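You operate a simulated robot arm through the tools that you are given. There is no shell and no other tool. Be economical: measure what you need, move in short steps, check, and stop when the job is done.

You run a simulated two-armed robot. Do the job below in one go: nothing can be reset, and whatever is moved stays where it is left.

## Task
Take the lid off the clear jar with blue lines and lay it down on the top of the white stand.
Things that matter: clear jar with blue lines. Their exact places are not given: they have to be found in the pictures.

Only the result counts: the job must be done as asked and must still hold three seconds after the hand-in. Knocking over, shifting, dropping, spilling or breaking anything else fails it. A push-on lid holds only when it is set on centred and level and pressed home; a screw cap is set on level and turned clockwise until tight.

## Robot
Two 7-joint arms with two-finger parallel grippers on one trunk, on a base that drives. Base frame: it is fixed to the floor where the robot stands at the start and does not move with it; the origin is under the middle of the robot, x ahead of it, y to its left, z up; the surface under the hand at the start is at about z = 800. Units: mm, degrees, N and s.
The left shoulder is at the start at [60, 189, 1178], the right one opposite. With the tool pointing down near the work surface each hand reaches from about 100 to 640 mm from the robot's upright axis, wherever it stands, measured 20 degrees to its own side. Payload 3.43 kg a hand.
Tool frame (each hand has its own): the origin (TCP) lies between the finger pads and is the grasp point; the fingertips stand 30 mm ahead of it; z points along the fingers, y is the line along which they close. The gripper opens to 94 mm. The fingers are 28 mm wide and 10 mm thick; the gripper's body (50 by 96 mm) begins 55 mm behind the TCP.
Orientation is that of the tool frame in the base frame, as a unit quaternion [w, x, y, z]. With the fingers straight down and closing along the base's y, the tool's x points along the base's -x, its y along +y and its z along -z.

## Interface
- The arms move only by the tool step_arm. It takes "left_plan", "right_plan" or both (then of equal length, played together; a hand with none holds still); each is a list of rows, each an object (a shift or turn left out is 0, a gripper value left out holds the last) with "translation": the shift along the tool's x, y, z in mm, a list of three; "dr": the turn, a rotation vector about the tool's x, y, z in degrees, a list of three. In form: [{"translation": [x, y, z], "dr": [rx, ry, rz]}, ...]. A call has 1 to 8 rows; each row shifts and turns the commanded pose from where the row before left it, along the tool's axes as they then stand. "left_hand" and "right_hand" are, for a hand that has rows, the opening, from 0 (shut) to 1 (fully open), set as the call begins (left out, the last holds). Rows are played at 5 a second. More than 50 mm and 8.6 degrees between two rows, or a gripper value outside its range, and nothing of the call is played. Where a pose cannot be reached the arm comes as near as it can. A force on the tool above 40 N (or 10 N above the force at the start of the call, whichever is more), or a blocked arm, ends the call early, and 0.2 s more pass. Each finger travels about 153 mm/s and halts on what it meets, pressing with about 38 N; the grip force reading is that of the motor and also rises with nothing between the fingers. The clock runs only during rows and for 0.2 s after the last one: add rows that do not move to give the fingers time. It gives the time, the measured TCP pose, the force on the tool (base axes), the opening and the grip force at its end, in the units of the frame above (readings bear some noise), with the torque about the TCP (base axes, N m) and any sound that the robot's microphone picked up.
- Cameras (640 x 400 px; columns grow to the right, rows downward): "scene" is now at [2.3, 7.7, 1711]; the picture's right is [0.15, -0.99, 0.00], its down [-0.88, -0.13, -0.46] and it looks along [0.45, 0.07, -0.89] (base axes); focal length 270 px, centre (320, 200). "left" rides on the left gripper at [76, -14, -103] in its tool frame; the picture's right is [0.18, 0.98, 0.00], its down [-0.75, 0.14, -0.64] and it looks along [-0.63, 0.12, 0.77] (tool axes); focal length 243 px, centre (320, 200). "right" rides on the right gripper at [76, 14, -102] in its tool frame; the picture's right is [-0.18, 0.98, 0.00], its down [-0.75, -0.14, -0.64] and it looks along [-0.63, -0.12, 0.77] (tool axes); focal length 243 px, centre (320, 200).
- get_image(camera): a new picture of that camera. No time passes.
- move_column(by): slides the trunk up (or, below 0, down) by that many mm; the arms and the scene camera ride with it, the base frame stays. It gives what a move gives, with no picture.
- steer(legs): drives the robot by 1 to 6 legs, each [ahead, left, turn to the left] in mm, mm and degrees, along the robot's own axes; the way and the turn of a leg run together, so that a leg with both is an arc; at most 1500 mm and 180 degrees a leg. The arms and the cameras ride along, it lands a little off, and it stops where it bumps. It gives what a move gives.
- aim_head(pan, tilt): turns the head with the scene camera to pan (to the left, within 86 degrees either way) and tilt (down, from -29 to 69), counted from straight ahead of the robot. It gives what a move gives.
- locate(camera, pixels): there is no depth. For up to 12 entries [column, row, z] of the newest picture of that camera ("zoom" is the newest enlarged one), the place [x, y] in the base frame at which the ray of that pixel passes the height z, good to about 2 mm. No time passes.
- close_up(camera, box): a new picture of the part [left, top, right, bottom] of that camera's present view, enlarged. No time passes.
- hand_in(): hands the job in; it is judged then, once.

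Keep the steps short. Do not move on a guess: measure, check each grasp and each placing, and mend mistakes. In all there are 80 turns and 62 pictures (those below and enlarged ones count). Leave the grippers open and the arms clear of the work at the hand-in unless told otherwise, and finish with a single line.

The tools are called after "Call:" as a command line: name --argument value ..., lists and objects as JSON in quotes. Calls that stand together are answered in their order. step_arm: Moves the arms, as the interface text tells. Its arguments: {"type":"object","properties":{"left_plan":{"type":"array"},"left_hand":{"type":"number"},"right_plan":{"type":"array"},"right_hand":{"type":"number"}},"required":[]} The other tools are called the same way: move_column (by) slides the trunk up or down; steer (legs) drives the base; aim_head (pan, tilt) turns the head that bears the scene camera; get_image (camera) takes a picture; locate (camera, pixels) gives the place at which the rays of pixels pass given heights; close_up (camera, box) takes an enlarged picture of a part of a camera's view; hand_in () hands the job in.

At the start:

```text
clock: 0.0
left_tool_pos: [320.1, 261.8, 1153.2]
left_tcp_rot: [0.0, 0.0, 1.0, 0.0]
left_ft_force: [0.0, 0.5, 0.8]
left_moment: [0.01, 0.0, -0.02]
left_opening: 94.2
left_finger_force: 0.1
right_tool_pos: [349.3, -10.1, 1156.6]
right_tcp_rot: [0.0, 0.0, 1.0, 0.001]
right_ft_force: [-0.1, -0.5, -0.5]
right_moment: [-0.01, 0.02, 0.01]
right_opening: 94.1
right_finger_force: 0.1
trunk travel left (down, up): [-850.0, 140.0]
robot x, y, heading: [1.8, 0.4, 0.1]
head pan, tilt: [8.4, 62.9]
```

scene: 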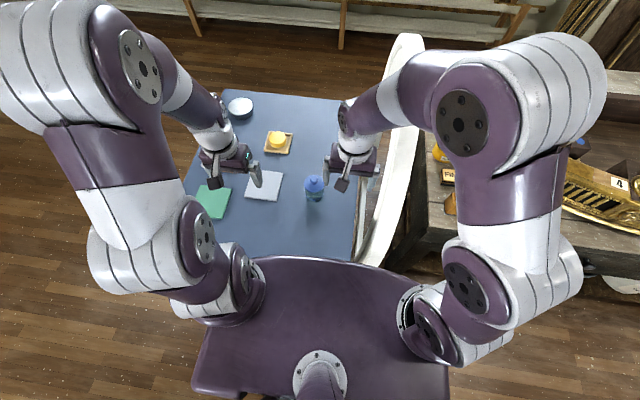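
right: 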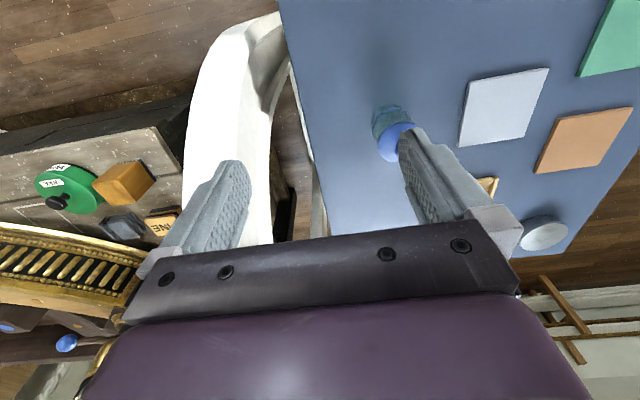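
left: 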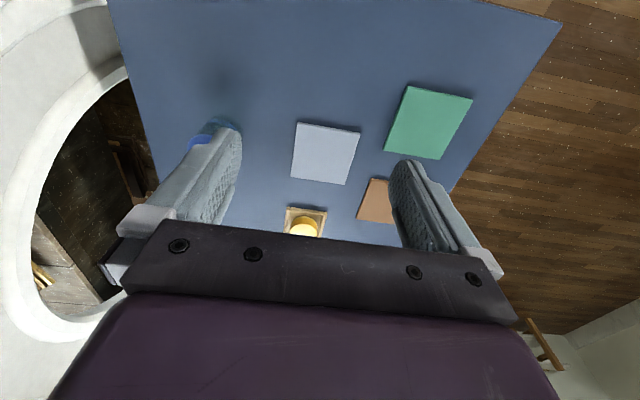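

I see a jar with a blue lid near scene pixel (314,187) and a pale stand near (263,186). I'll enlarge that area.

Call:
close_up --camera "scene" --box '[180, 80, 380, 240]'

Call:
close_up --camera "right" --box '[340, 40, 600, 260]'

```text
2.50 times, centred on (280, 160) of scene
```

zoom: 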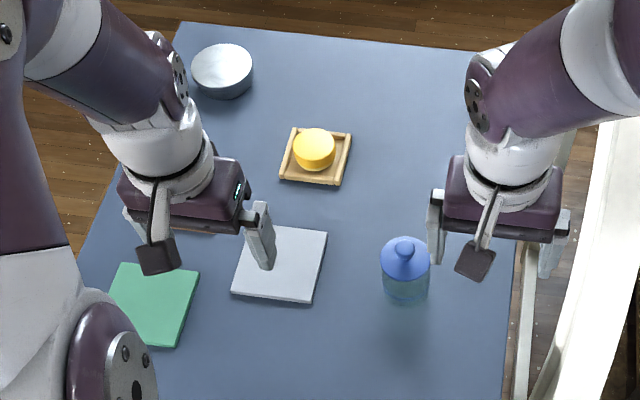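

```text
1.82 times, centred on (470, 150) of right
```

zoom: 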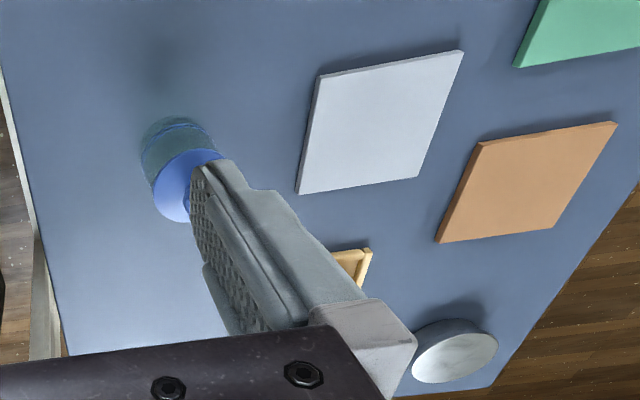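

The jar lid has a knob. There are square pads (green, orange, white) and one pale round object, so I'll look closer at the candidates for "white stand" and locate a few points.

Call:
close_up --camera "scene" --box '[220, 85, 270, 125]'

Call:
close_up --camera "scene" --box '[235, 160, 335, 220]'

Call:
locate --camera "scene" --pixels '[[263, 186, 800], [263, 186, 815], [314, 180, 920], [314, 180, 900], [314, 197, 800], [240, 107, 800], [278, 140, 820]]'

Call:
locate --camera "right" --pixels '[[395, 140, 900], [395, 140, 880], [388, 115, 800], [504, 107, 800], [504, 107, 815], [462, 144, 815], [547, 68, 815], [471, 80, 815], [525, 135, 815]]'

```text
10.00 times, centred on (245, 105) of scene
```

zoom: 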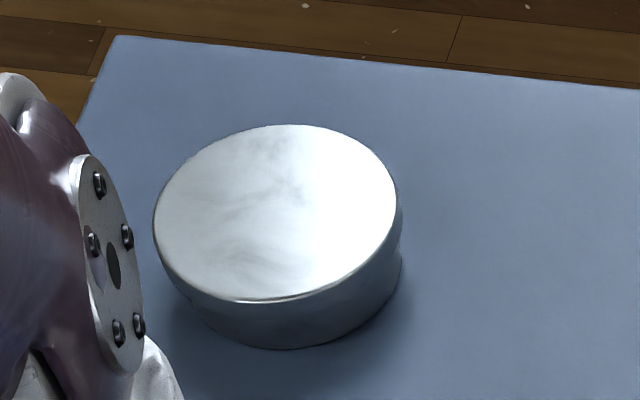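

```text
6.40 times, centred on (285, 190) of scene
```

zoom: 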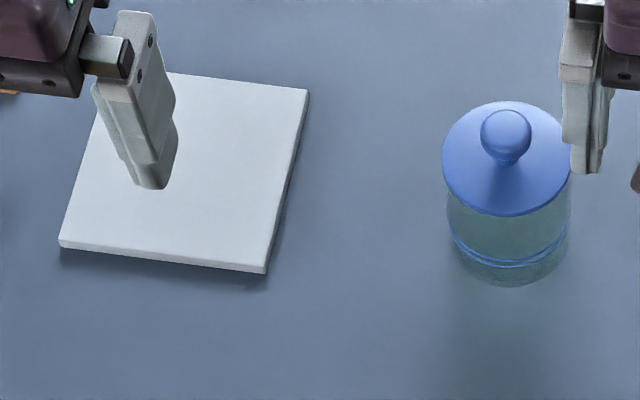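

```text
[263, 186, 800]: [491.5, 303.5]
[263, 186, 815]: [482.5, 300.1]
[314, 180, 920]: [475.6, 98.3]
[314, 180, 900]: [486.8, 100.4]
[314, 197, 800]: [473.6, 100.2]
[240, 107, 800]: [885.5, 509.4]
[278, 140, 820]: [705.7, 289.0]
```

```text
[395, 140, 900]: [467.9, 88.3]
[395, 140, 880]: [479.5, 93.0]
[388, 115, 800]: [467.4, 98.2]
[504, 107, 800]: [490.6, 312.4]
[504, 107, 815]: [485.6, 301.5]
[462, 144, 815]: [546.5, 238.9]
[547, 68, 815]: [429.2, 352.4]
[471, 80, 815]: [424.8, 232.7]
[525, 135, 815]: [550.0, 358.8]
```

There are two white candidates: a flat square mat and a raised round marble block. I'll look around with the head for any other white stand before deciding.

Call:
aim_head --pan 20 --tilt 45

Call:
get_image --camera "scene"

Call:
aim_head --pan -50 --tilt 45

Call:
get_image --camera "scene"

```text
clock: 0.8
left_tool_pos: [320.3, 260.8, 1153.7]
left_tcp_rot: [0.0, 0.0, 1.0, 0.0]
left_ft_force: [-0.2, -0.3, -0.2]
left_moment: [-0.01, -0.04, 0.04]
left_opening: 94.2
left_finger_force: 0.1
right_tool_pos: [348.8, -9.3, 1157.1]
right_tcp_rot: [-0.001, 0.0, 1.0, 0.0]
right_ft_force: [-1.8, 0.1, -0.1]
right_moment: [-0.03, -0.03, 0.0]
right_opening: 93.9
right_finger_force: 0.0
trunk travel left (down, up): [-850.0, 140.0]
robot x, y, heading: [1.8, 1.3, -0.1]
head pan, tilt: [20.0, 45.0]
```

```text
54 pictures are left
```

scene: 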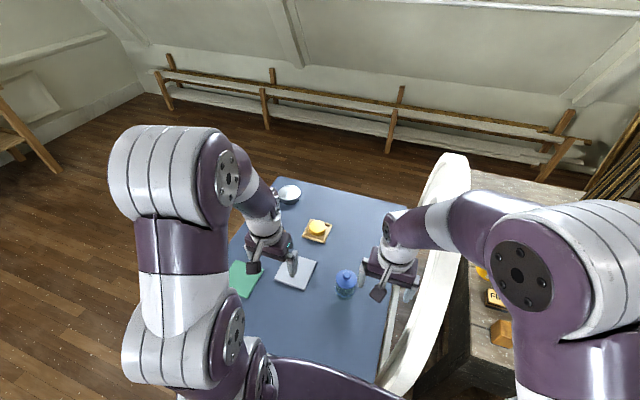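

```text
clock: 2.2
left_tool_pos: [320.1, 260.9, 1152.9]
left_tcp_rot: [-0.001, -0.001, 1.0, 0.0]
left_ft_force: [-0.4, -0.3, 0.0]
left_moment: [0.0, 0.02, 0.03]
left_opening: 94.1
left_finger_force: 0.1
right_tool_pos: [349.5, -10.0, 1156.3]
right_tcp_rot: [0.001, 0.0, 1.0, -0.001]
right_ft_force: [0.2, 0.0, 0.2]
right_moment: [-0.02, -0.03, 0.01]
right_opening: 94.0
right_finger_force: 0.0
trunk travel left (down, up): [-850.0, 140.0]
robot x, y, heading: [-0.5, 1.2, 0.1]
head pan, tilt: [-50.0, 45.0]
```

```text
53 pictures are left
```

scene: 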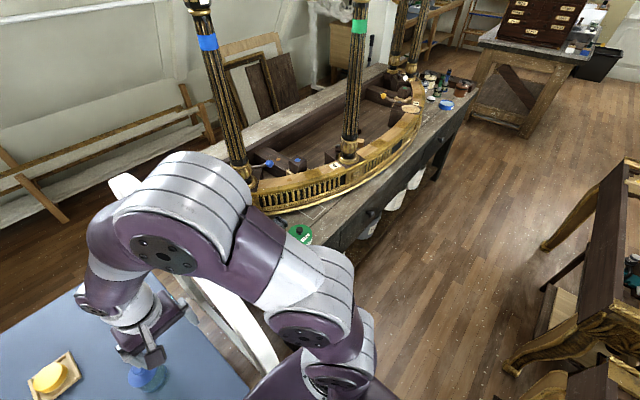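

No other stands in view. I'll take closer looks at the square pads and the round block to settle which is the "white stand", aiming the head back.

Call:
aim_head --pan 25 --tilt 50

Call:
step_arm --left_plan '[{"translation": [45, 0, 0]}, {"translation": [45, 0, 0]}, {"translation": [0, 45, 0]}, {"translation": [0, 45, 0]}]'

Call:
close_up --camera "scene" --box '[200, 140, 400, 265]'

Call:
get_image --camera "left"

```text
clock: 3.7
left_tool_pos: [320.3, 261.3, 1153.4]
left_tcp_rot: [-0.001, 0.0, 1.0, 0.0]
left_ft_force: [-0.6, -0.9, 0.2]
left_moment: [-0.02, 0.01, -0.01]
left_opening: 94.3
left_finger_force: 0.1
right_tool_pos: [350.0, -9.5, 1157.5]
right_tcp_rot: [0.0, 0.0, 1.0, 0.0]
right_ft_force: [0.2, 0.8, -0.7]
right_moment: [-0.03, -0.02, -0.04]
right_opening: 93.8
right_finger_force: 0.2
trunk travel left (down, up): [-850.0, 140.0]
robot x, y, heading: [-0.4, -1.2, -0.1]
head pan, tilt: [25.0, 50.0]
```

```text
clock: 4.7
left_tool_pos: [231.1, 355.6, 1153.3]
left_tcp_rot: [0.0, 0.0, 1.0, -0.001]
left_ft_force: [-0.8, 0.0, 0.1]
left_moment: [0.02, -0.03, 0.02]
left_opening: 93.9
left_finger_force: 0.0
right_tool_pos: [350.4, -7.8, 1156.6]
right_tcp_rot: [0.0, -0.001, 1.0, -0.001]
right_ft_force: [-0.4, 0.3, -0.4]
right_moment: [0.0, -0.01, -0.01]
right_opening: 93.8
right_finger_force: 0.1
trunk travel left (down, up): [-850.0, 140.0]
robot x, y, heading: [1.3, -3.0, 0.0]
head pan, tilt: [25.0, 50.0]
```

```text
3.20 times, centred on (300, 202) of scene
```

zoom: 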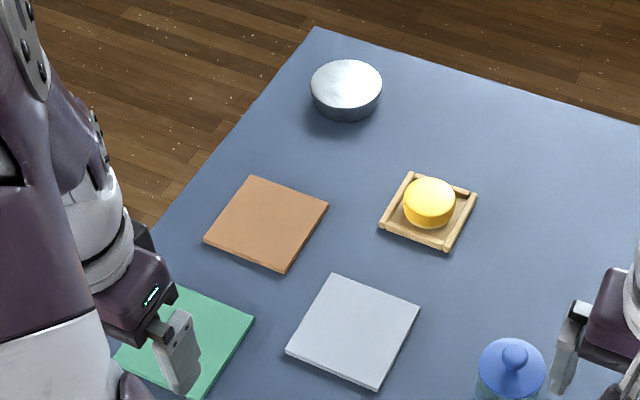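

```text
51 pictures are left
```

left: 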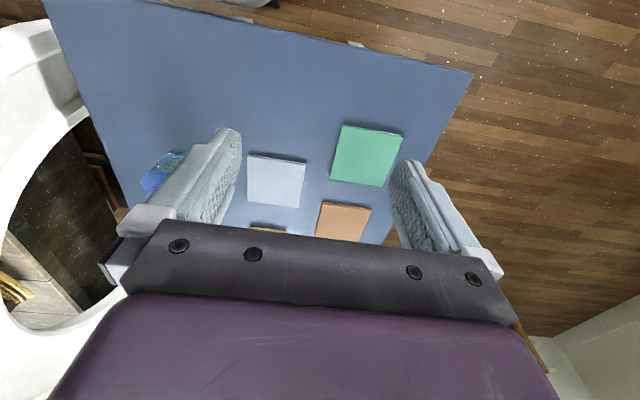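

Call:
close_up --camera "scene" --box '[290, 152, 330, 182]'

Call:
close_up --camera "scene" --box '[260, 190, 340, 265]'

```text
13.33 times, centred on (310, 167) of scene
```

zoom: 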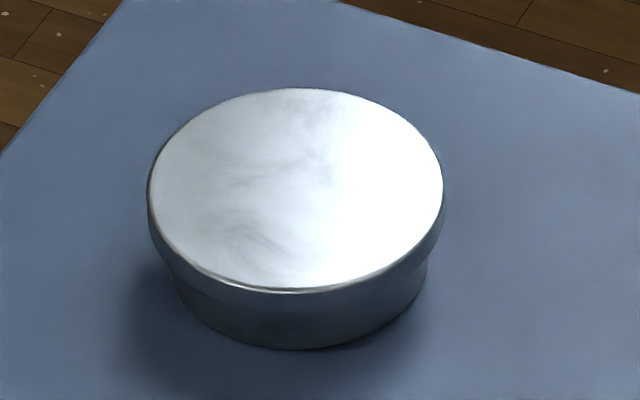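

```text
5.33 times, centred on (300, 228) of scene
```

zoom: 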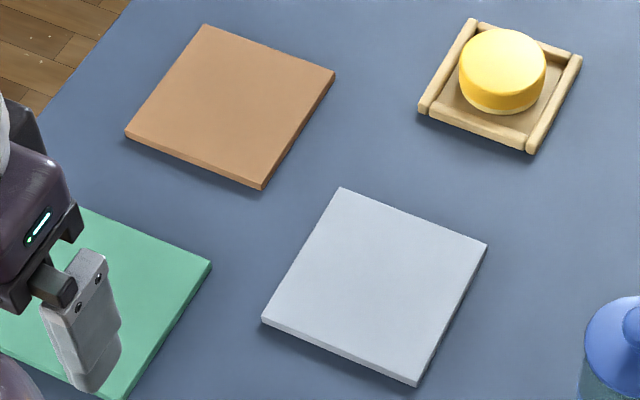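

The round object is a shiny metal tin; the green, orange and white squares are one family, so the white square is the stand. The left hand will do the job. I'll move the right hand aside and measure the jar.

Call:
step_arm --right_plan '[{"translation": [20, -45, 0]}, {"translation": [20, -45, 0]}, {"translation": [20, -45, 0]}, {"translation": [20, -45, 0]}]'

Call:
aim_head --pan 15 --tilt 62

Call:
close_up --camera "scene" --box '[240, 130, 400, 230]'

Call:
get_image --camera "right"

```text
clock: 5.7
left_tool_pos: [230.9, 353.0, 1155.6]
left_tcp_rot: [0.0, 0.0, 1.0, 0.0]
left_ft_force: [-1.0, -0.5, 0.2]
left_moment: [0.02, 0.0, 0.04]
left_opening: 94.2
left_finger_force: 0.0
right_tool_pos: [267.1, -190.5, 1157.3]
right_tcp_rot: [-0.001, 0.0, 1.0, 0.001]
right_ft_force: [0.4, -0.4, 0.1]
right_moment: [0.0, 0.03, -0.03]
right_opening: 93.9
right_finger_force: 0.1
trunk travel left (down, up): [-850.0, 140.0]
robot x, y, heading: [-3.2, -1.0, 0.2]
head pan, tilt: [25.0, 50.0]
```

```text
clock: 6.4
left_tool_pos: [231.4, 353.9, 1152.7]
left_tcp_rot: [0.0, 0.0, 1.0, 0.0]
left_ft_force: [0.0, -0.1, 0.1]
left_moment: [0.02, -0.03, -0.02]
left_opening: 93.7
left_finger_force: 0.0
right_tool_pos: [269.1, -190.7, 1157.6]
right_tcp_rot: [-0.001, 0.0, 1.0, 0.0]
right_ft_force: [0.1, 0.3, -0.2]
right_moment: [0.01, 0.0, -0.04]
right_opening: 93.9
right_finger_force: 0.0
trunk travel left (down, up): [-850.0, 140.0]
robot x, y, heading: [1.1, -0.9, 0.0]
head pan, tilt: [15.0, 62.0]
```

```text
4.00 times, centred on (320, 180) of scene
```

zoom: 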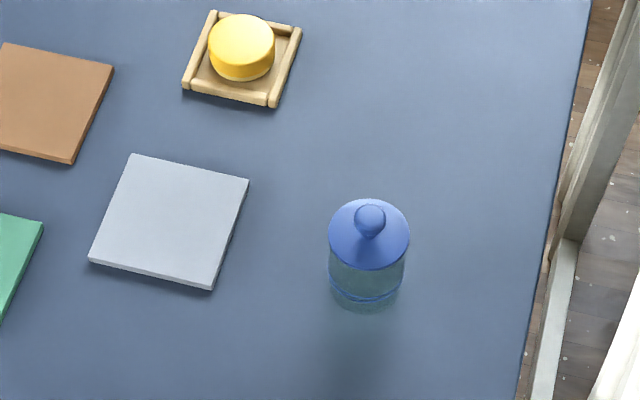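

```text
47 pictures are left
```

right: 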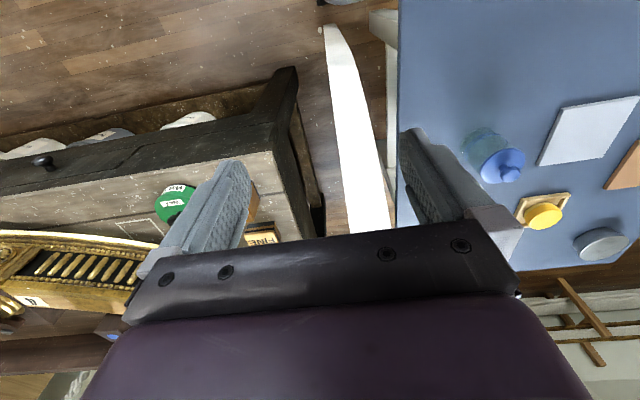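

Call:
locate --camera "zoom" --pixels '[[369, 218, 880], [369, 218, 900], [369, 218, 920], [369, 218, 940], [369, 236, 860], [369, 236, 880], [369, 236, 900], [368, 290, 800], [90, 262, 812], [132, 155, 812], [249, 180, 812], [212, 290, 812]]'

Call:
locate --camera "right" --pixels '[[509, 175, 880], [509, 175, 900], [509, 175, 920], [509, 175, 940], [503, 166, 860], [503, 166, 880], [503, 166, 900]]'

Call:
close_up --camera "right" --box '[440, 110, 560, 200]'

```text
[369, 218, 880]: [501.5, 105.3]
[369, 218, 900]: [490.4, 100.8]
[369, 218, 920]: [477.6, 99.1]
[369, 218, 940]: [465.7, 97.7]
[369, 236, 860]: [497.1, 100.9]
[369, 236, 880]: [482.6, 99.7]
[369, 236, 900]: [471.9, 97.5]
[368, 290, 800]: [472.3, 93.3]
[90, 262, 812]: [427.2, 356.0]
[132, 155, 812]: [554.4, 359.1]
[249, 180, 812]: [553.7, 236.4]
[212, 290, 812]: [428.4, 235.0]
```

```text
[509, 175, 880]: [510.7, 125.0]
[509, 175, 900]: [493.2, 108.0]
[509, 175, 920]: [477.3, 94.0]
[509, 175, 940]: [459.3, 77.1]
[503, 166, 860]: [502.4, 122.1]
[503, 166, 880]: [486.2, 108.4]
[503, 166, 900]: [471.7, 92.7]
```

```text
4.44 times, centred on (500, 155) of right
```

zoom: 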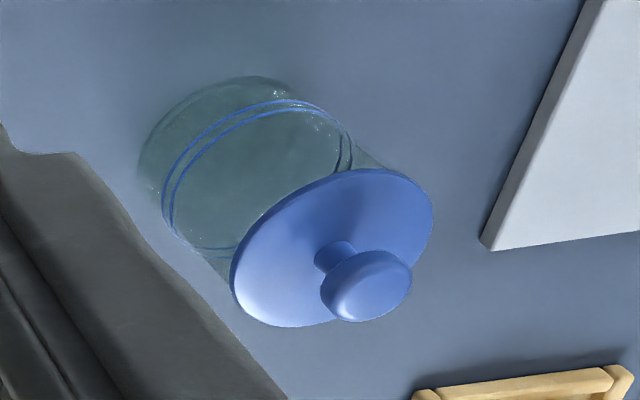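

The knob centre triangulates to about (480, 99, 913), the lid disc top to about z 893, and the stand centre to about (491, 297). I'll move the left hand above the knob at z≈1042.

Call:
step_arm --left_plan '[{"translation": [-31, -31.9, 14]}, {"translation": [-31, -31.9, 14]}, {"translation": [-31, -31.9, 14]}, {"translation": [-31, -31.9, 14]}, {"translation": [-31, -31.9, 14]}, {"translation": [-31, -31.9, 14]}, {"translation": [-31, -31.9, 14]}, {"translation": [-31, -31.9, 14]}]' --left_hand 0.7

Call:
get_image --camera "left"

Call:
close_up --camera "scene" --box '[240, 130, 400, 230]'

```text
clock: 8.2
left_tool_pos: [480.5, 95.9, 1041.6]
left_tcp_rot: [0.0, 0.0, 1.0, 0.0]
left_ft_force: [-0.2, -0.6, -0.1]
left_moment: [0.02, -0.01, 0.01]
left_opening: 65.7
left_finger_force: 0.0
right_tool_pos: [269.8, -190.3, 1157.3]
right_tcp_rot: [-0.001, 0.001, 1.0, 0.0]
right_ft_force: [-0.8, -0.7, -0.1]
right_moment: [0.01, -0.01, 0.0]
right_opening: 94.4
right_finger_force: 0.0
trunk travel left (down, up): [-850.0, 140.0]
robot x, y, heading: [3.5, 0.2, 0.1]
head pan, tilt: [15.0, 62.0]
```

```text
45 pictures are left
```

left: 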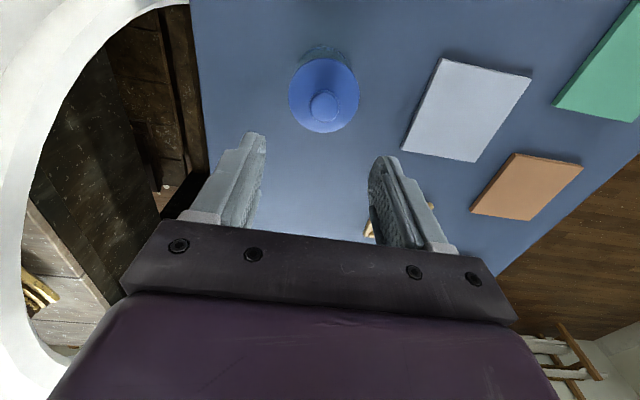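

```text
4.00 times, centred on (320, 180) of scene
```

zoom: 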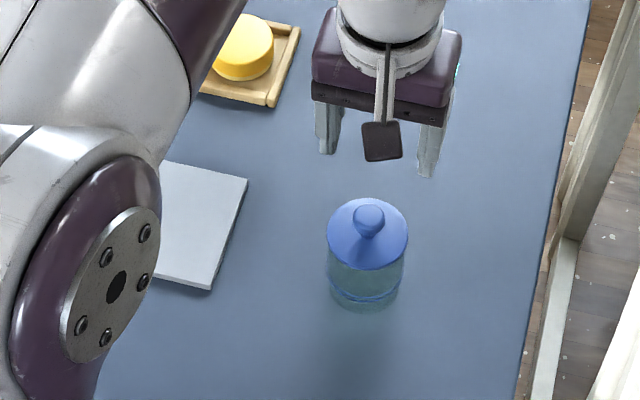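

Call:
locate --camera "left" --pixels '[[323, 106, 905], [323, 106, 913], [323, 106, 920], [324, 94, 880], [324, 94, 893], [324, 94, 900]]'

Call:
locate --camera "zoom" --pixels '[[369, 218, 905], [369, 218, 913], [369, 218, 920], [368, 236, 880], [368, 236, 893], [368, 236, 900]]'

```text
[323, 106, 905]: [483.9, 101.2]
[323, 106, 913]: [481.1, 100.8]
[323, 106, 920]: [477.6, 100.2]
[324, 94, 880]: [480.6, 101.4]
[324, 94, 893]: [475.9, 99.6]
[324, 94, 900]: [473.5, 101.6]
```

```text
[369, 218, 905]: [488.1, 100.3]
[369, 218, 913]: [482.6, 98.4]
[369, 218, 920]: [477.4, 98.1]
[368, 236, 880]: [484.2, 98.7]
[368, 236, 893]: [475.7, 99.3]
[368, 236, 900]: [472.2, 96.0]
```

Knob agrees at about (478, 100, 917). I'll descend to about z 945 and centre sideways.

Call:
step_arm --left_plan '[{"translation": [1, 2, 30]}, {"translation": [1, 2, 30]}, {"translation": [0, 0, 30]}, {"translation": [0, 0, 0]}]'

Call:
get_image --camera "left"

Call:
close_up --camera "scene" --box '[280, 140, 376, 200]'

```text
clock: 9.2
left_tool_pos: [475.4, 97.9, 950.7]
left_tcp_rot: [0.001, 0.0, 1.0, 0.0]
left_ft_force: [0.2, -0.4, -0.3]
left_moment: [-0.01, -0.01, 0.01]
left_opening: 65.9
left_finger_force: 0.1
right_tool_pos: [269.0, -190.2, 1156.0]
right_tcp_rot: [-0.001, 0.0, 1.0, -0.001]
right_ft_force: [0.1, -0.3, 0.9]
right_moment: [0.01, -0.01, -0.03]
right_opening: 94.1
right_finger_force: 0.1
trunk travel left (down, up): [-850.0, 140.0]
robot x, y, heading: [-1.0, 2.2, -0.1]
head pan, tilt: [15.0, 62.0]
```

```text
43 pictures are left
```

left: 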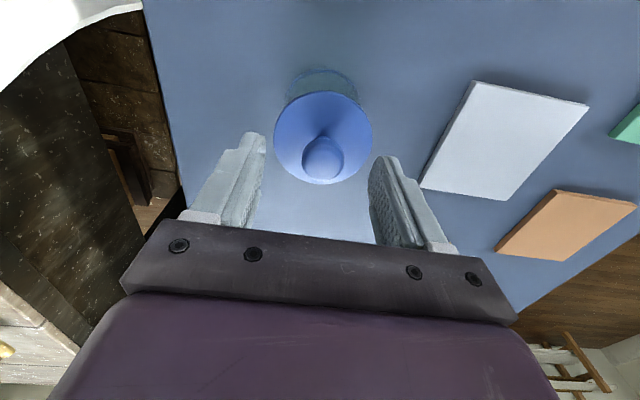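

```text
6.67 times, centred on (328, 170) of scene
```

zoom: 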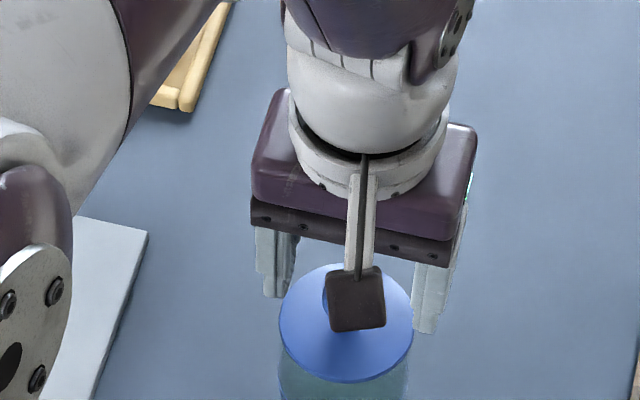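

Call:
locate --camera "left" --pixels '[[322, 158, 910], [322, 158, 917], [322, 158, 925], [322, 137, 893], [274, 137, 893], [372, 137, 893]]'

```text
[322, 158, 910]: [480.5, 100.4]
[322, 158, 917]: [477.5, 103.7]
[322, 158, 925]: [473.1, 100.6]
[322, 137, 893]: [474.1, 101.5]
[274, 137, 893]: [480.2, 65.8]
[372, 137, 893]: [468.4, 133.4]
```

The knob is at about (477, 101) and the lid is 68 mm wide. I'll shift +2 mm in both x and y, lower to z≈928 (fingertips just above the lid disc), and check the force.

Call:
step_arm --left_plan '[{"translation": [-1, 2, 8]}, {"translation": [0, 0, 8]}, {"translation": [0, 0, 6]}, {"translation": [0, 0, 0]}]'

Call:
get_image --camera "left"

```text
clock: 10.2
left_tool_pos: [476.4, 100.2, 929.2]
left_tcp_rot: [0.0, 0.0, 1.0, 0.0]
left_ft_force: [-0.6, -0.4, 0.4]
left_moment: [-0.03, -0.03, 0.0]
left_opening: 65.9
left_finger_force: 0.1
right_tool_pos: [268.7, -189.3, 1157.1]
right_tcp_rot: [-0.001, 0.0, 1.0, 0.0]
right_ft_force: [0.1, 0.5, -0.4]
right_moment: [-0.01, -0.02, -0.03]
right_opening: 94.0
right_finger_force: 0.1
trunk travel left (down, up): [-850.0, 140.0]
robot x, y, heading: [1.9, -0.6, 0.2]
head pan, tilt: [15.0, 62.0]
```

```text
41 pictures are left
```

left: 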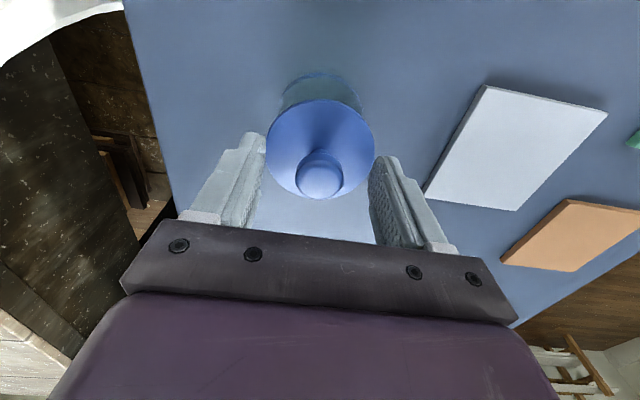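

Centred, no contact. Closing on the knob.

Call:
step_arm --left_plan '[{"translation": [0, 0, 0]}, {"translation": [0, 0, 0]}, {"translation": [0, 0, 0]}, {"translation": [0, 0, 0]}]' --left_hand 0

Call:
get_image --camera "left"

```text
clock: 11.2
left_tool_pos: [477.1, 100.9, 930.1]
left_tcp_rot: [0.0, 0.0, 1.0, 0.0]
left_ft_force: [0.0, -0.4, 0.5]
left_moment: [0.0, 0.02, 0.01]
left_opening: 25.6
left_finger_force: 38.2
right_tool_pos: [268.9, -190.2, 1156.9]
right_tcp_rot: [0.0, 0.0, 1.0, 0.0]
right_ft_force: [0.6, 0.8, -0.4]
right_moment: [0.01, 0.0, 0.02]
right_opening: 94.0
right_finger_force: 0.1
trunk travel left (down, up): [-850.0, 140.0]
robot x, y, heading: [-1.4, 2.0, -0.3]
head pan, tilt: [15.0, 62.0]
heard: snap
```

```text
40 pictures are left
```

left: 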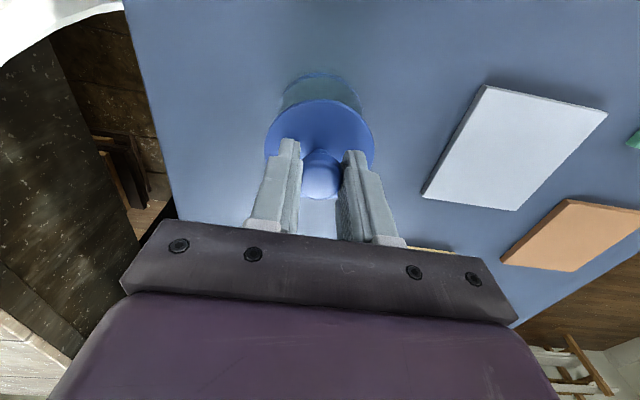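

Gripped at 25.6 mm, with a snap heard (perhaps the lid seal giving). I'll lift a few mm slowly and check force and picture.

Call:
step_arm --left_plan '[{"translation": [0, 0, -2]}, {"translation": [0, 0, -2]}, {"translation": [0, 0, -2]}, {"translation": [0, 0, 0]}]'

Call:
close_up --camera "left" --box '[220, 50, 420, 210]'

```text
clock: 12.2
left_tool_pos: [476.5, 101.3, 935.5]
left_tcp_rot: [0.0, 0.0, 1.0, 0.0]
left_ft_force: [0.1, 0.7, -0.4]
left_moment: [0.02, 0.02, -0.02]
left_opening: 25.6
left_finger_force: 38.0
right_tool_pos: [269.3, -189.8, 1156.0]
right_tcp_rot: [0.0, 0.001, 1.0, 0.0]
right_ft_force: [-0.5, 0.1, 0.6]
right_moment: [0.0, -0.01, -0.02]
right_opening: 93.9
right_finger_force: 0.1
trunk travel left (down, up): [-850.0, 140.0]
robot x, y, heading: [0.5, 0.3, -0.1]
head pan, tilt: [15.0, 62.0]
```

```text
2.50 times, centred on (320, 130) of left
```

zoom: 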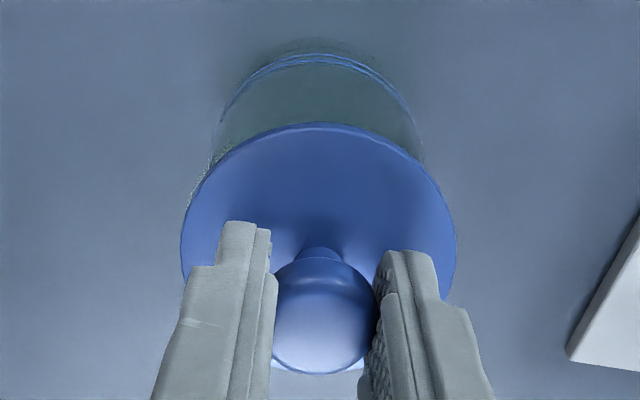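

Force is small; lifting another 20 mm and checking whether the jar stays.

Call:
step_arm --left_plan '[{"translation": [0, 0, -5]}, {"translation": [0, 0, -5]}, {"translation": [0, 0, -5]}, {"translation": [0, 0, -5]}, {"translation": [0, 0, 0]}]'

Call:
close_up --camera "left" --box '[220, 50, 420, 210]'

Call:
close_up --camera "scene" --box '[280, 150, 376, 210]'

```text
clock: 13.4
left_tool_pos: [476.8, 102.8, 955.8]
left_tcp_rot: [0.0, -0.001, 1.0, 0.0]
left_ft_force: [0.3, -0.5, 0.0]
left_moment: [0.0, 0.03, 0.0]
left_opening: 25.6
left_finger_force: 38.2
right_tool_pos: [269.0, -189.9, 1157.2]
right_tcp_rot: [0.0, -0.001, 1.0, 0.001]
right_ft_force: [0.4, -0.6, 0.5]
right_moment: [0.01, 0.0, 0.01]
right_opening: 94.1
right_finger_force: 0.1
trunk travel left (down, up): [-850.0, 140.0]
robot x, y, heading: [-2.3, 1.0, 0.1]
head pan, tilt: [15.0, 62.0]
```

```text
2.50 times, centred on (320, 130) of left
```

zoom: 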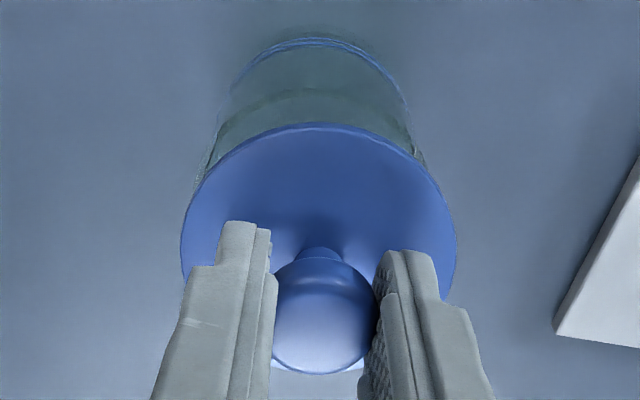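

```text
6.67 times, centred on (328, 180) of scene
```

zoom: 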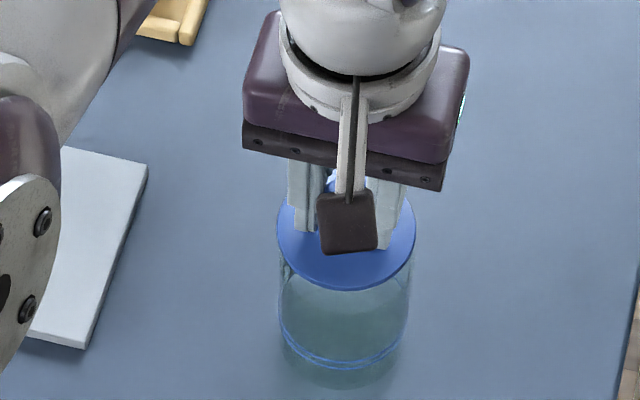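

The lid rises while the jar stays put. Lifting 75 mm further.

Call:
step_arm --left_plan '[{"translation": [0, 0, -10]}, {"translation": [0, 0, -15]}, {"translation": [0, 0, -25]}, {"translation": [0, 0, -25]}, {"translation": [0, 0, 0]}]'

Call:
close_up --camera "scene" --box '[250, 130, 410, 230]'

Call:
get_image --camera "right"

```text
clock: 14.6
left_tool_pos: [477.5, 100.9, 1029.5]
left_tcp_rot: [0.0, 0.0, 1.0, 0.0]
left_ft_force: [0.1, 0.1, 0.0]
left_moment: [0.03, -0.04, 0.02]
left_opening: 25.5
left_finger_force: 37.6
right_tool_pos: [269.5, -189.8, 1157.2]
right_tcp_rot: [0.0, 0.0, 1.0, 0.0]
right_ft_force: [-0.9, 0.2, -0.2]
right_moment: [0.02, 0.01, 0.01]
right_opening: 94.1
right_finger_force: 0.1
trunk travel left (down, up): [-850.0, 140.0]
robot x, y, heading: [1.2, -2.5, 0.0]
head pan, tilt: [15.0, 62.0]
```

```text
4.00 times, centred on (330, 180) of scene
```

zoom: 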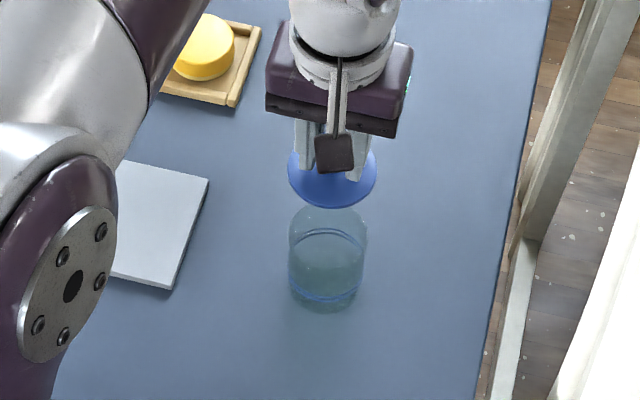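

```text
35 pictures are left
```

right: 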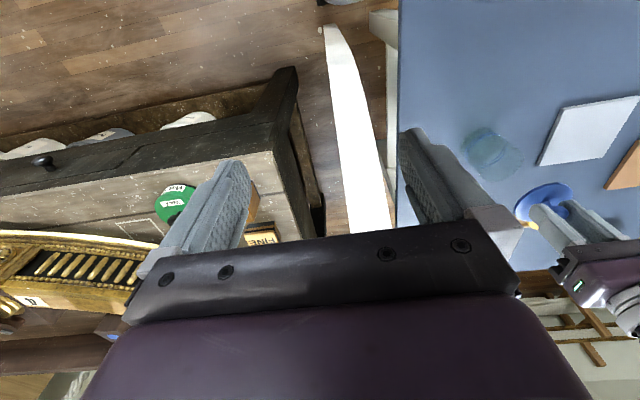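

The lid is free and the jar stands. Carrying it to above the stand centre (491, 297).

Call:
step_arm --left_plan '[{"translation": [-2, 33, 0]}, {"translation": [-2, 33, 0]}, {"translation": [-2, 33, 0]}, {"translation": [-2, 33, 0]}, {"translation": [-3, 33, 0]}, {"translation": [-3, 31, 0]}, {"translation": [0, 0, 0]}]'

Call:
get_image --camera "left"

Call:
close_up --camera "scene" --box '[230, 130, 390, 230]'

Call:
get_image --camera "right"

```text
clock: 16.2
left_tool_pos: [490.5, 297.4, 1031.8]
left_tcp_rot: [0.0, 0.0, 1.0, 0.0]
left_ft_force: [-0.3, -0.1, 0.3]
left_moment: [-0.02, 0.0, 0.01]
left_opening: 25.9
left_finger_force: 37.9
right_tool_pos: [268.7, -190.2, 1156.9]
right_tcp_rot: [-0.001, 0.0, 1.0, -0.001]
right_ft_force: [0.1, -0.8, 0.0]
right_moment: [0.02, 0.01, 0.0]
right_opening: 94.4
right_finger_force: 0.1
trunk travel left (down, up): [-850.0, 140.0]
robot x, y, heading: [-0.7, 3.0, 0.0]
head pan, tilt: [15.0, 62.0]
```

```text
34 pictures are left
```

left: 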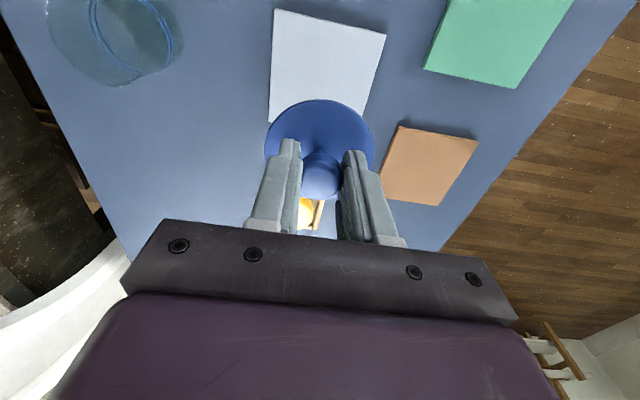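

```text
4.00 times, centred on (310, 180) of scene
```

zoom: 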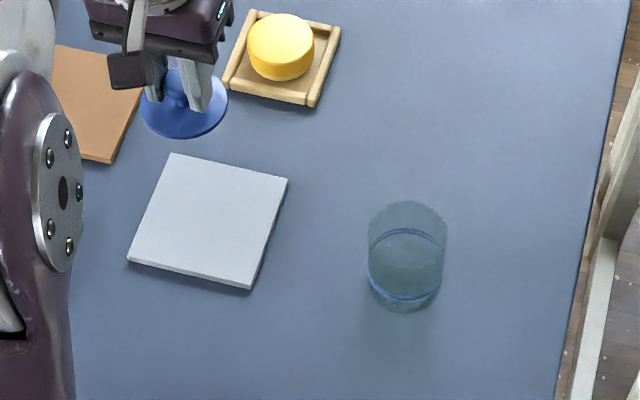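

```text
32 pictures are left
```

right: 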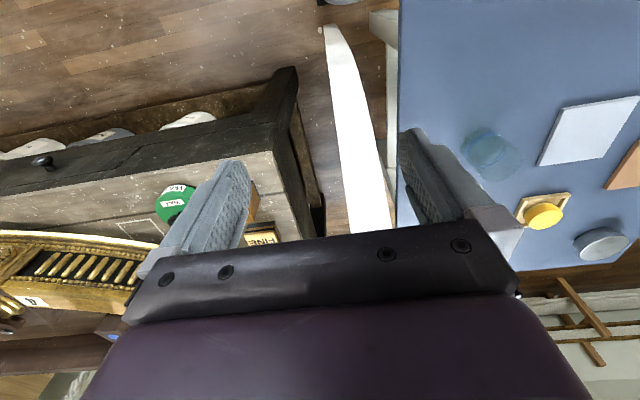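

Over the stand. Descending to about z 895, then feeling for contact.

Call:
step_arm --left_plan '[{"translation": [0, 0, 30]}, {"translation": [0, 0, 30]}, {"translation": [0, 0, 30]}, {"translation": [0, 0, 30]}, {"translation": [0, 0, 15]}, {"translation": [0, 0, 0]}]'

Call:
close_up --camera "scene" --box '[230, 130, 390, 230]'

Call:
get_image --camera "left"

```text
clock: 17.6
left_tool_pos: [489.6, 297.1, 896.2]
left_tcp_rot: [0.0, 0.0, 1.0, 0.0]
left_ft_force: [0.2, -0.7, -0.4]
left_moment: [-0.01, 0.02, 0.02]
left_opening: 25.6
left_finger_force: 38.2
right_tool_pos: [268.6, -190.0, 1158.2]
right_tcp_rot: [-0.001, 0.0, 1.0, 0.0]
right_ft_force: [0.1, -0.4, 1.0]
right_moment: [-0.03, 0.03, 0.01]
right_opening: 94.1
right_finger_force: 0.2
trunk travel left (down, up): [-850.0, 140.0]
robot x, y, heading: [-0.2, 0.5, -0.2]
head pan, tilt: [15.0, 62.0]
```

```text
4.00 times, centred on (310, 180) of scene
```

zoom: 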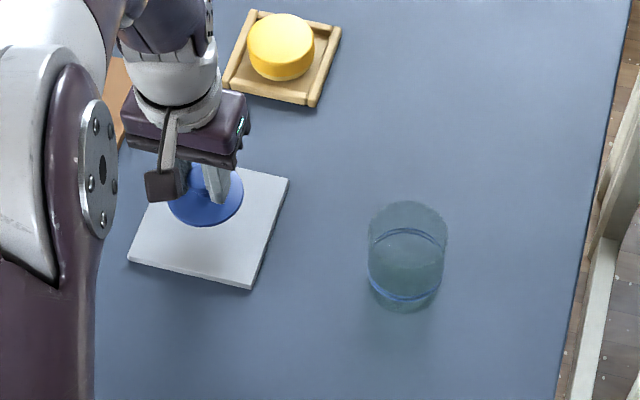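

```text
30 pictures are left
```

left: 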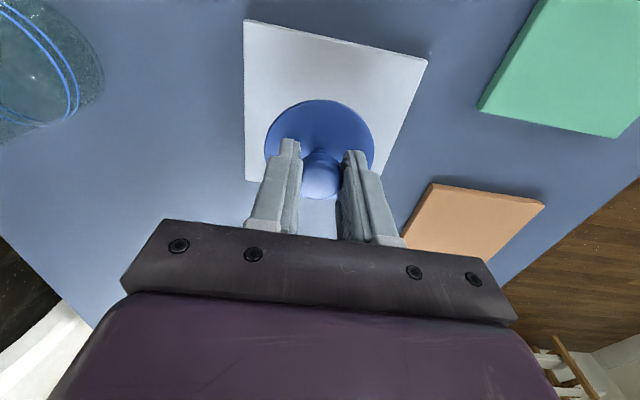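

Alignment looks good. Lowering further by 20 mm, then in small steps.

Call:
step_arm --left_plan '[{"translation": [0, 0, 10]}, {"translation": [0, 0, 6]}, {"translation": [0, 0, 4]}, {"translation": [0, 0, 2]}, {"translation": [0, 0, 2]}, {"translation": [0, 0, 0]}]'

Call:
close_up --camera "scene" --box '[250, 155, 314, 205]'

Call:
close_up --camera "left" --box '[220, 10, 440, 200]'

```text
clock: 19.0
left_tool_pos: [490.7, 299.1, 870.5]
left_tcp_rot: [0.0, 0.0, 1.0, 0.0]
left_ft_force: [0.2, -0.4, 0.1]
left_moment: [0.0, -0.02, 0.02]
left_opening: 25.6
left_finger_force: 37.9
right_tool_pos: [268.5, -189.2, 1158.0]
right_tcp_rot: [0.0, 0.001, 1.0, -0.001]
right_ft_force: [0.8, -0.1, -0.1]
right_moment: [-0.02, -0.01, 0.02]
right_opening: 94.0
right_finger_force: 0.2
trunk travel left (down, up): [-850.0, 140.0]
robot x, y, heading: [1.8, 0.1, 0.0]
head pan, tilt: [15.0, 62.0]
```

```text
8.00 times, centred on (282, 180) of scene
```

zoom: 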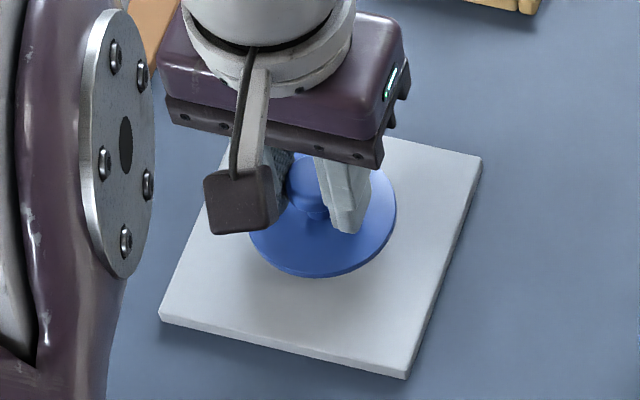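

```text
2.11 times, centred on (330, 105) of left
```

zoom: 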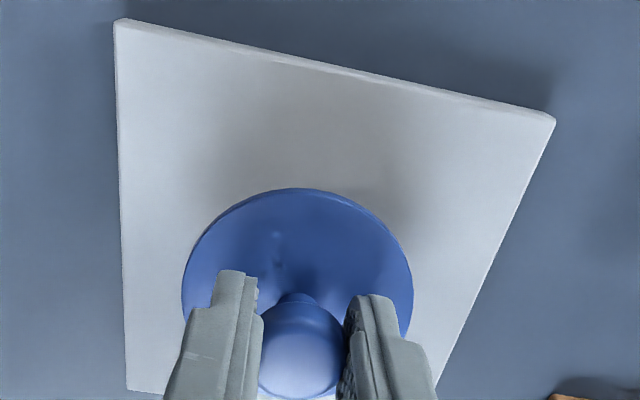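

Not touching yet. Stepping down in 2 mm steps watching the force, and checking stand corners.

Call:
locate --camera "zoom" --pixels '[[116, 22, 812], [554, 120, 812], [128, 388, 812]]'

Call:
step_arm --left_plan '[{"translation": [0, 0, 2]}, {"translation": [0, 0, 2]}, {"translation": [0, 0, 2]}]'

```text
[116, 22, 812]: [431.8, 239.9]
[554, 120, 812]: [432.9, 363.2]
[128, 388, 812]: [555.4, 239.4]
```

```text
clock: 19.8
left_tool_pos: [490.5, 298.2, 864.9]
left_tcp_rot: [-0.001, 0.0, 1.0, -0.001]
left_ft_force: [-0.1, -0.2, -0.2]
left_moment: [0.01, 0.01, 0.02]
left_opening: 25.5
left_finger_force: 38.4
right_tool_pos: [269.1, -188.6, 1157.2]
right_tcp_rot: [0.0, 0.001, 1.0, 0.0]
right_ft_force: [-0.1, 0.0, -0.1]
right_moment: [-0.03, -0.02, 0.01]
right_opening: 94.1
right_finger_force: 0.1
trunk travel left (down, up): [-850.0, 140.0]
robot x, y, heading: [-1.3, -1.9, 0.0]
head pan, tilt: [15.0, 62.0]
```

The stand centre is (493, 300), so it is well centred. Continuing down.

Call:
step_arm --left_plan '[{"translation": [-1, 1, 1.5]}, {"translation": [0, 0, 1.5]}, {"translation": [0, 0, 1]}]'

Call:
close_up --camera "scene" --box '[250, 155, 314, 205]'

```text
clock: 20.6
left_tool_pos: [492.1, 296.7, 862.3]
left_tcp_rot: [0.0, 0.0, 1.0, -0.001]
left_ft_force: [0.0, 0.4, -0.5]
left_moment: [-0.02, 0.04, -0.03]
left_opening: 25.7
left_finger_force: 38.2
right_tool_pos: [268.2, -189.4, 1156.3]
right_tcp_rot: [0.0, -0.001, 1.0, 0.0]
right_ft_force: [0.2, -0.6, 0.0]
right_moment: [0.0, 0.0, 0.01]
right_opening: 93.6
right_finger_force: 0.0
trunk travel left (down, up): [-850.0, 140.0]
robot x, y, heading: [0.8, 2.8, -0.1]
head pan, tilt: [15.0, 62.0]
```

```text
8.00 times, centred on (282, 180) of scene
```

zoom: 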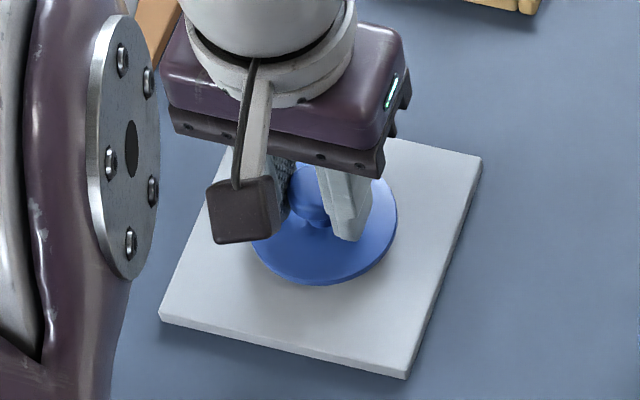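

Still no contact; more small steps.

Call:
step_arm --left_plan '[{"translation": [0, 0, 1]}, {"translation": [0, 0, 1]}, {"translation": [0, 0, 1]}]'

Call:
step_arm --left_plan '[{"translation": [0, 0, 1]}, {"translation": [0, 0, 1]}]'

Call:
close_up --camera "scene" --box '[250, 155, 314, 205]'

```text
clock: 21.4
left_tool_pos: [492.1, 299.7, 859.0]
left_tcp_rot: [0.001, 0.0, 1.0, -0.001]
left_ft_force: [-0.5, -0.1, 2.7]
left_moment: [-0.03, 0.02, 0.01]
left_opening: 25.4
left_finger_force: 38.4
right_tool_pos: [267.5, -190.8, 1158.0]
right_tcp_rot: [0.001, 0.0, 1.0, 0.0]
right_ft_force: [0.6, 0.4, 0.3]
right_moment: [0.03, -0.01, 0.0]
right_opening: 94.0
right_finger_force: 0.0
trunk travel left (down, up): [-850.0, 140.0]
robot x, y, heading: [-1.0, -2.9, 0.1]
head pan, tilt: [15.0, 62.0]
```

```text
clock: 22.0
left_tool_pos: [491.0, 300.3, 857.5]
left_tcp_rot: [0.001, 0.0, 1.0, 0.001]
left_ft_force: [-1.8, 2.8, 16.6]
left_moment: [0.0, 0.09, 0.01]
left_opening: 25.7
left_finger_force: 37.8
right_tool_pos: [267.7, -189.0, 1156.3]
right_tcp_rot: [0.001, 0.0, 1.0, 0.0]
right_ft_force: [0.3, -0.3, -0.3]
right_moment: [0.0, -0.02, -0.01]
right_opening: 94.0
right_finger_force: 0.0
trunk travel left (down, up): [-850.0, 140.0]
robot x, y, heading: [3.3, -0.6, -0.1]
head pan, tilt: [15.0, 62.0]
```

```text
8.00 times, centred on (282, 180) of scene
```

zoom: 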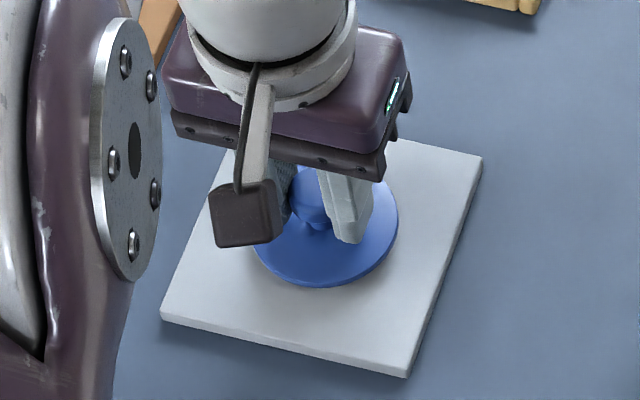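

Contact at 16.6 N. I'll back off 1.5 mm to relieve it, then open.

Call:
step_arm --left_plan '[{"translation": [0, 0, -1.5]}, {"translation": [0, 0, 0]}]'

Call:
step_arm --left_plan '[{"translation": [0, 0, 0]}, {"translation": [0, 0, 0]}, {"translation": [0, 0, 0]}, {"translation": [0, 0, 0]}]' --left_hand 0.6

Call:
get_image --camera "left"

```text
clock: 22.6
left_tool_pos: [493.3, 298.0, 859.0]
left_tcp_rot: [0.001, -0.001, 1.0, 0.0]
left_ft_force: [1.9, 2.9, 11.4]
left_moment: [0.06, -0.14, 0.0]
left_opening: 25.8
left_finger_force: 38.1
right_tool_pos: [268.2, -190.2, 1157.1]
right_tcp_rot: [0.0, 0.0, 1.0, 0.0]
right_ft_force: [0.4, 0.0, 0.1]
right_moment: [-0.01, -0.01, -0.01]
right_opening: 94.0
right_finger_force: 0.0
trunk travel left (down, up): [-850.0, 140.0]
robot x, y, heading: [2.9, 1.8, 0.0]
head pan, tilt: [15.0, 62.0]
```

```text
clock: 23.6
left_tool_pos: [491.0, 299.8, 857.6]
left_tcp_rot: [0.0, 0.0, 1.0, 0.0]
left_ft_force: [0.2, 0.2, 0.3]
left_moment: [-0.01, 0.03, 0.0]
left_opening: 56.4
left_finger_force: 0.1
right_tool_pos: [270.5, -189.6, 1157.0]
right_tcp_rot: [-0.001, 0.0, 1.0, 0.001]
right_ft_force: [-0.6, -0.2, 0.4]
right_moment: [-0.01, -0.04, 0.01]
right_opening: 94.0
right_finger_force: 0.1
trunk travel left (down, up): [-850.0, 140.0]
robot x, y, heading: [-2.4, -1.4, -0.2]
head pan, tilt: [15.0, 62.0]
```

```text
25 pictures are left
```

left: 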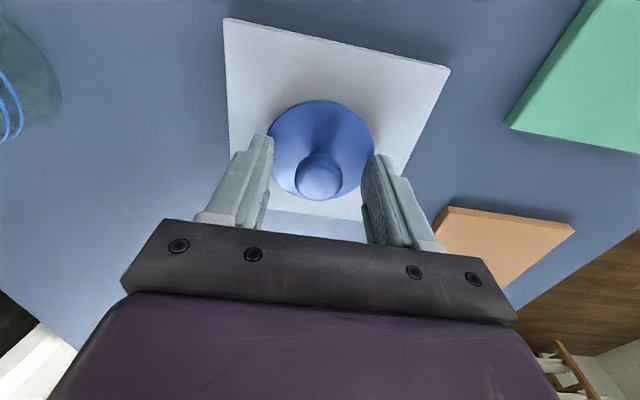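

Released; the lid rests in place. Raising straight up and then clear.

Call:
step_arm --left_plan '[{"translation": [0, 0, -20]}, {"translation": [0, 0, -45]}, {"translation": [0, 0, -45]}, {"translation": [0, 0, -45]}, {"translation": [0, 0, -45]}, {"translation": [45, 10, 0]}, {"translation": [45, 10, 0]}, {"translation": [45, 10, 0]}]'

Call:
close_up --camera "scene" --box '[230, 130, 390, 230]'

Call:
get_image --camera "left"

```text
clock: 25.4
left_tool_pos: [356.4, 328.1, 1057.9]
left_tcp_rot: [0.001, 0.001, 1.0, -0.001]
left_ft_force: [0.1, 0.2, 0.6]
left_moment: [-0.01, -0.02, -0.04]
left_opening: 56.5
left_finger_force: 0.1
right_tool_pos: [268.2, -190.7, 1158.4]
right_tcp_rot: [0.001, 0.0, 1.0, 0.0]
right_ft_force: [-0.6, 0.1, -0.2]
right_moment: [-0.01, 0.01, 0.01]
right_opening: 93.9
right_finger_force: 0.0
trunk travel left (down, up): [-850.0, 140.0]
robot x, y, heading: [-0.3, 2.0, -0.1]
head pan, tilt: [15.0, 62.0]
```

```text
4.00 times, centred on (310, 180) of scene
```

zoom: 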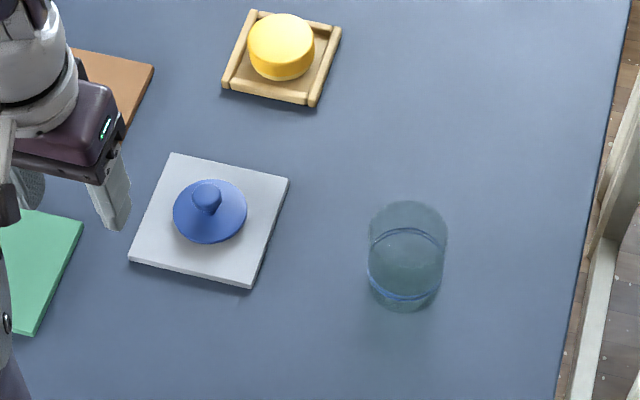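

```text
23 pictures are left
```

left: 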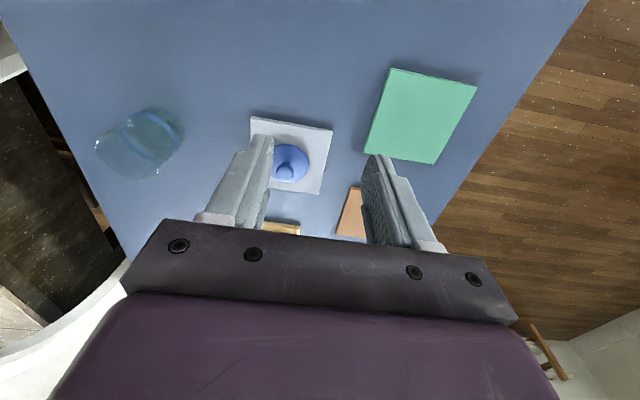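

The lid lies flat and centred on the white stand, and the jar is upright and unmoved. I'll open the gripper fully and hand in.

Call:
step_arm --left_plan '[{"translation": [0, 0, -40]}, {"translation": [0, 0, -40]}]' --left_hand 1

Call:
hand_in

```text
clock: 26.0
left_tool_pos: [356.3, 328.8, 1137.2]
left_tcp_rot: [0.001, -0.001, 1.0, 0.0]
left_ft_force: [-0.2, 0.1, 0.3]
left_moment: [0.0, 0.02, -0.03]
left_opening: 93.8
left_finger_force: 0.1
right_tool_pos: [267.7, -188.0, 1157.1]
right_tcp_rot: [0.0, 0.0, 1.0, -0.001]
right_ft_force: [0.4, -0.4, -0.9]
right_moment: [0.02, -0.02, -0.01]
right_opening: 94.1
right_finger_force: 0.0
trunk travel left (down, up): [-850.0, 140.0]
robot x, y, heading: [2.9, -1.1, -0.0]
head pan, tilt: [15.0, 62.0]
```

```text
The job is handed in.
```

The blue lid is off the clear jar and lies centred on the white square, which I took to be the white stand; the jar is upright where it was, and the job is handed in.
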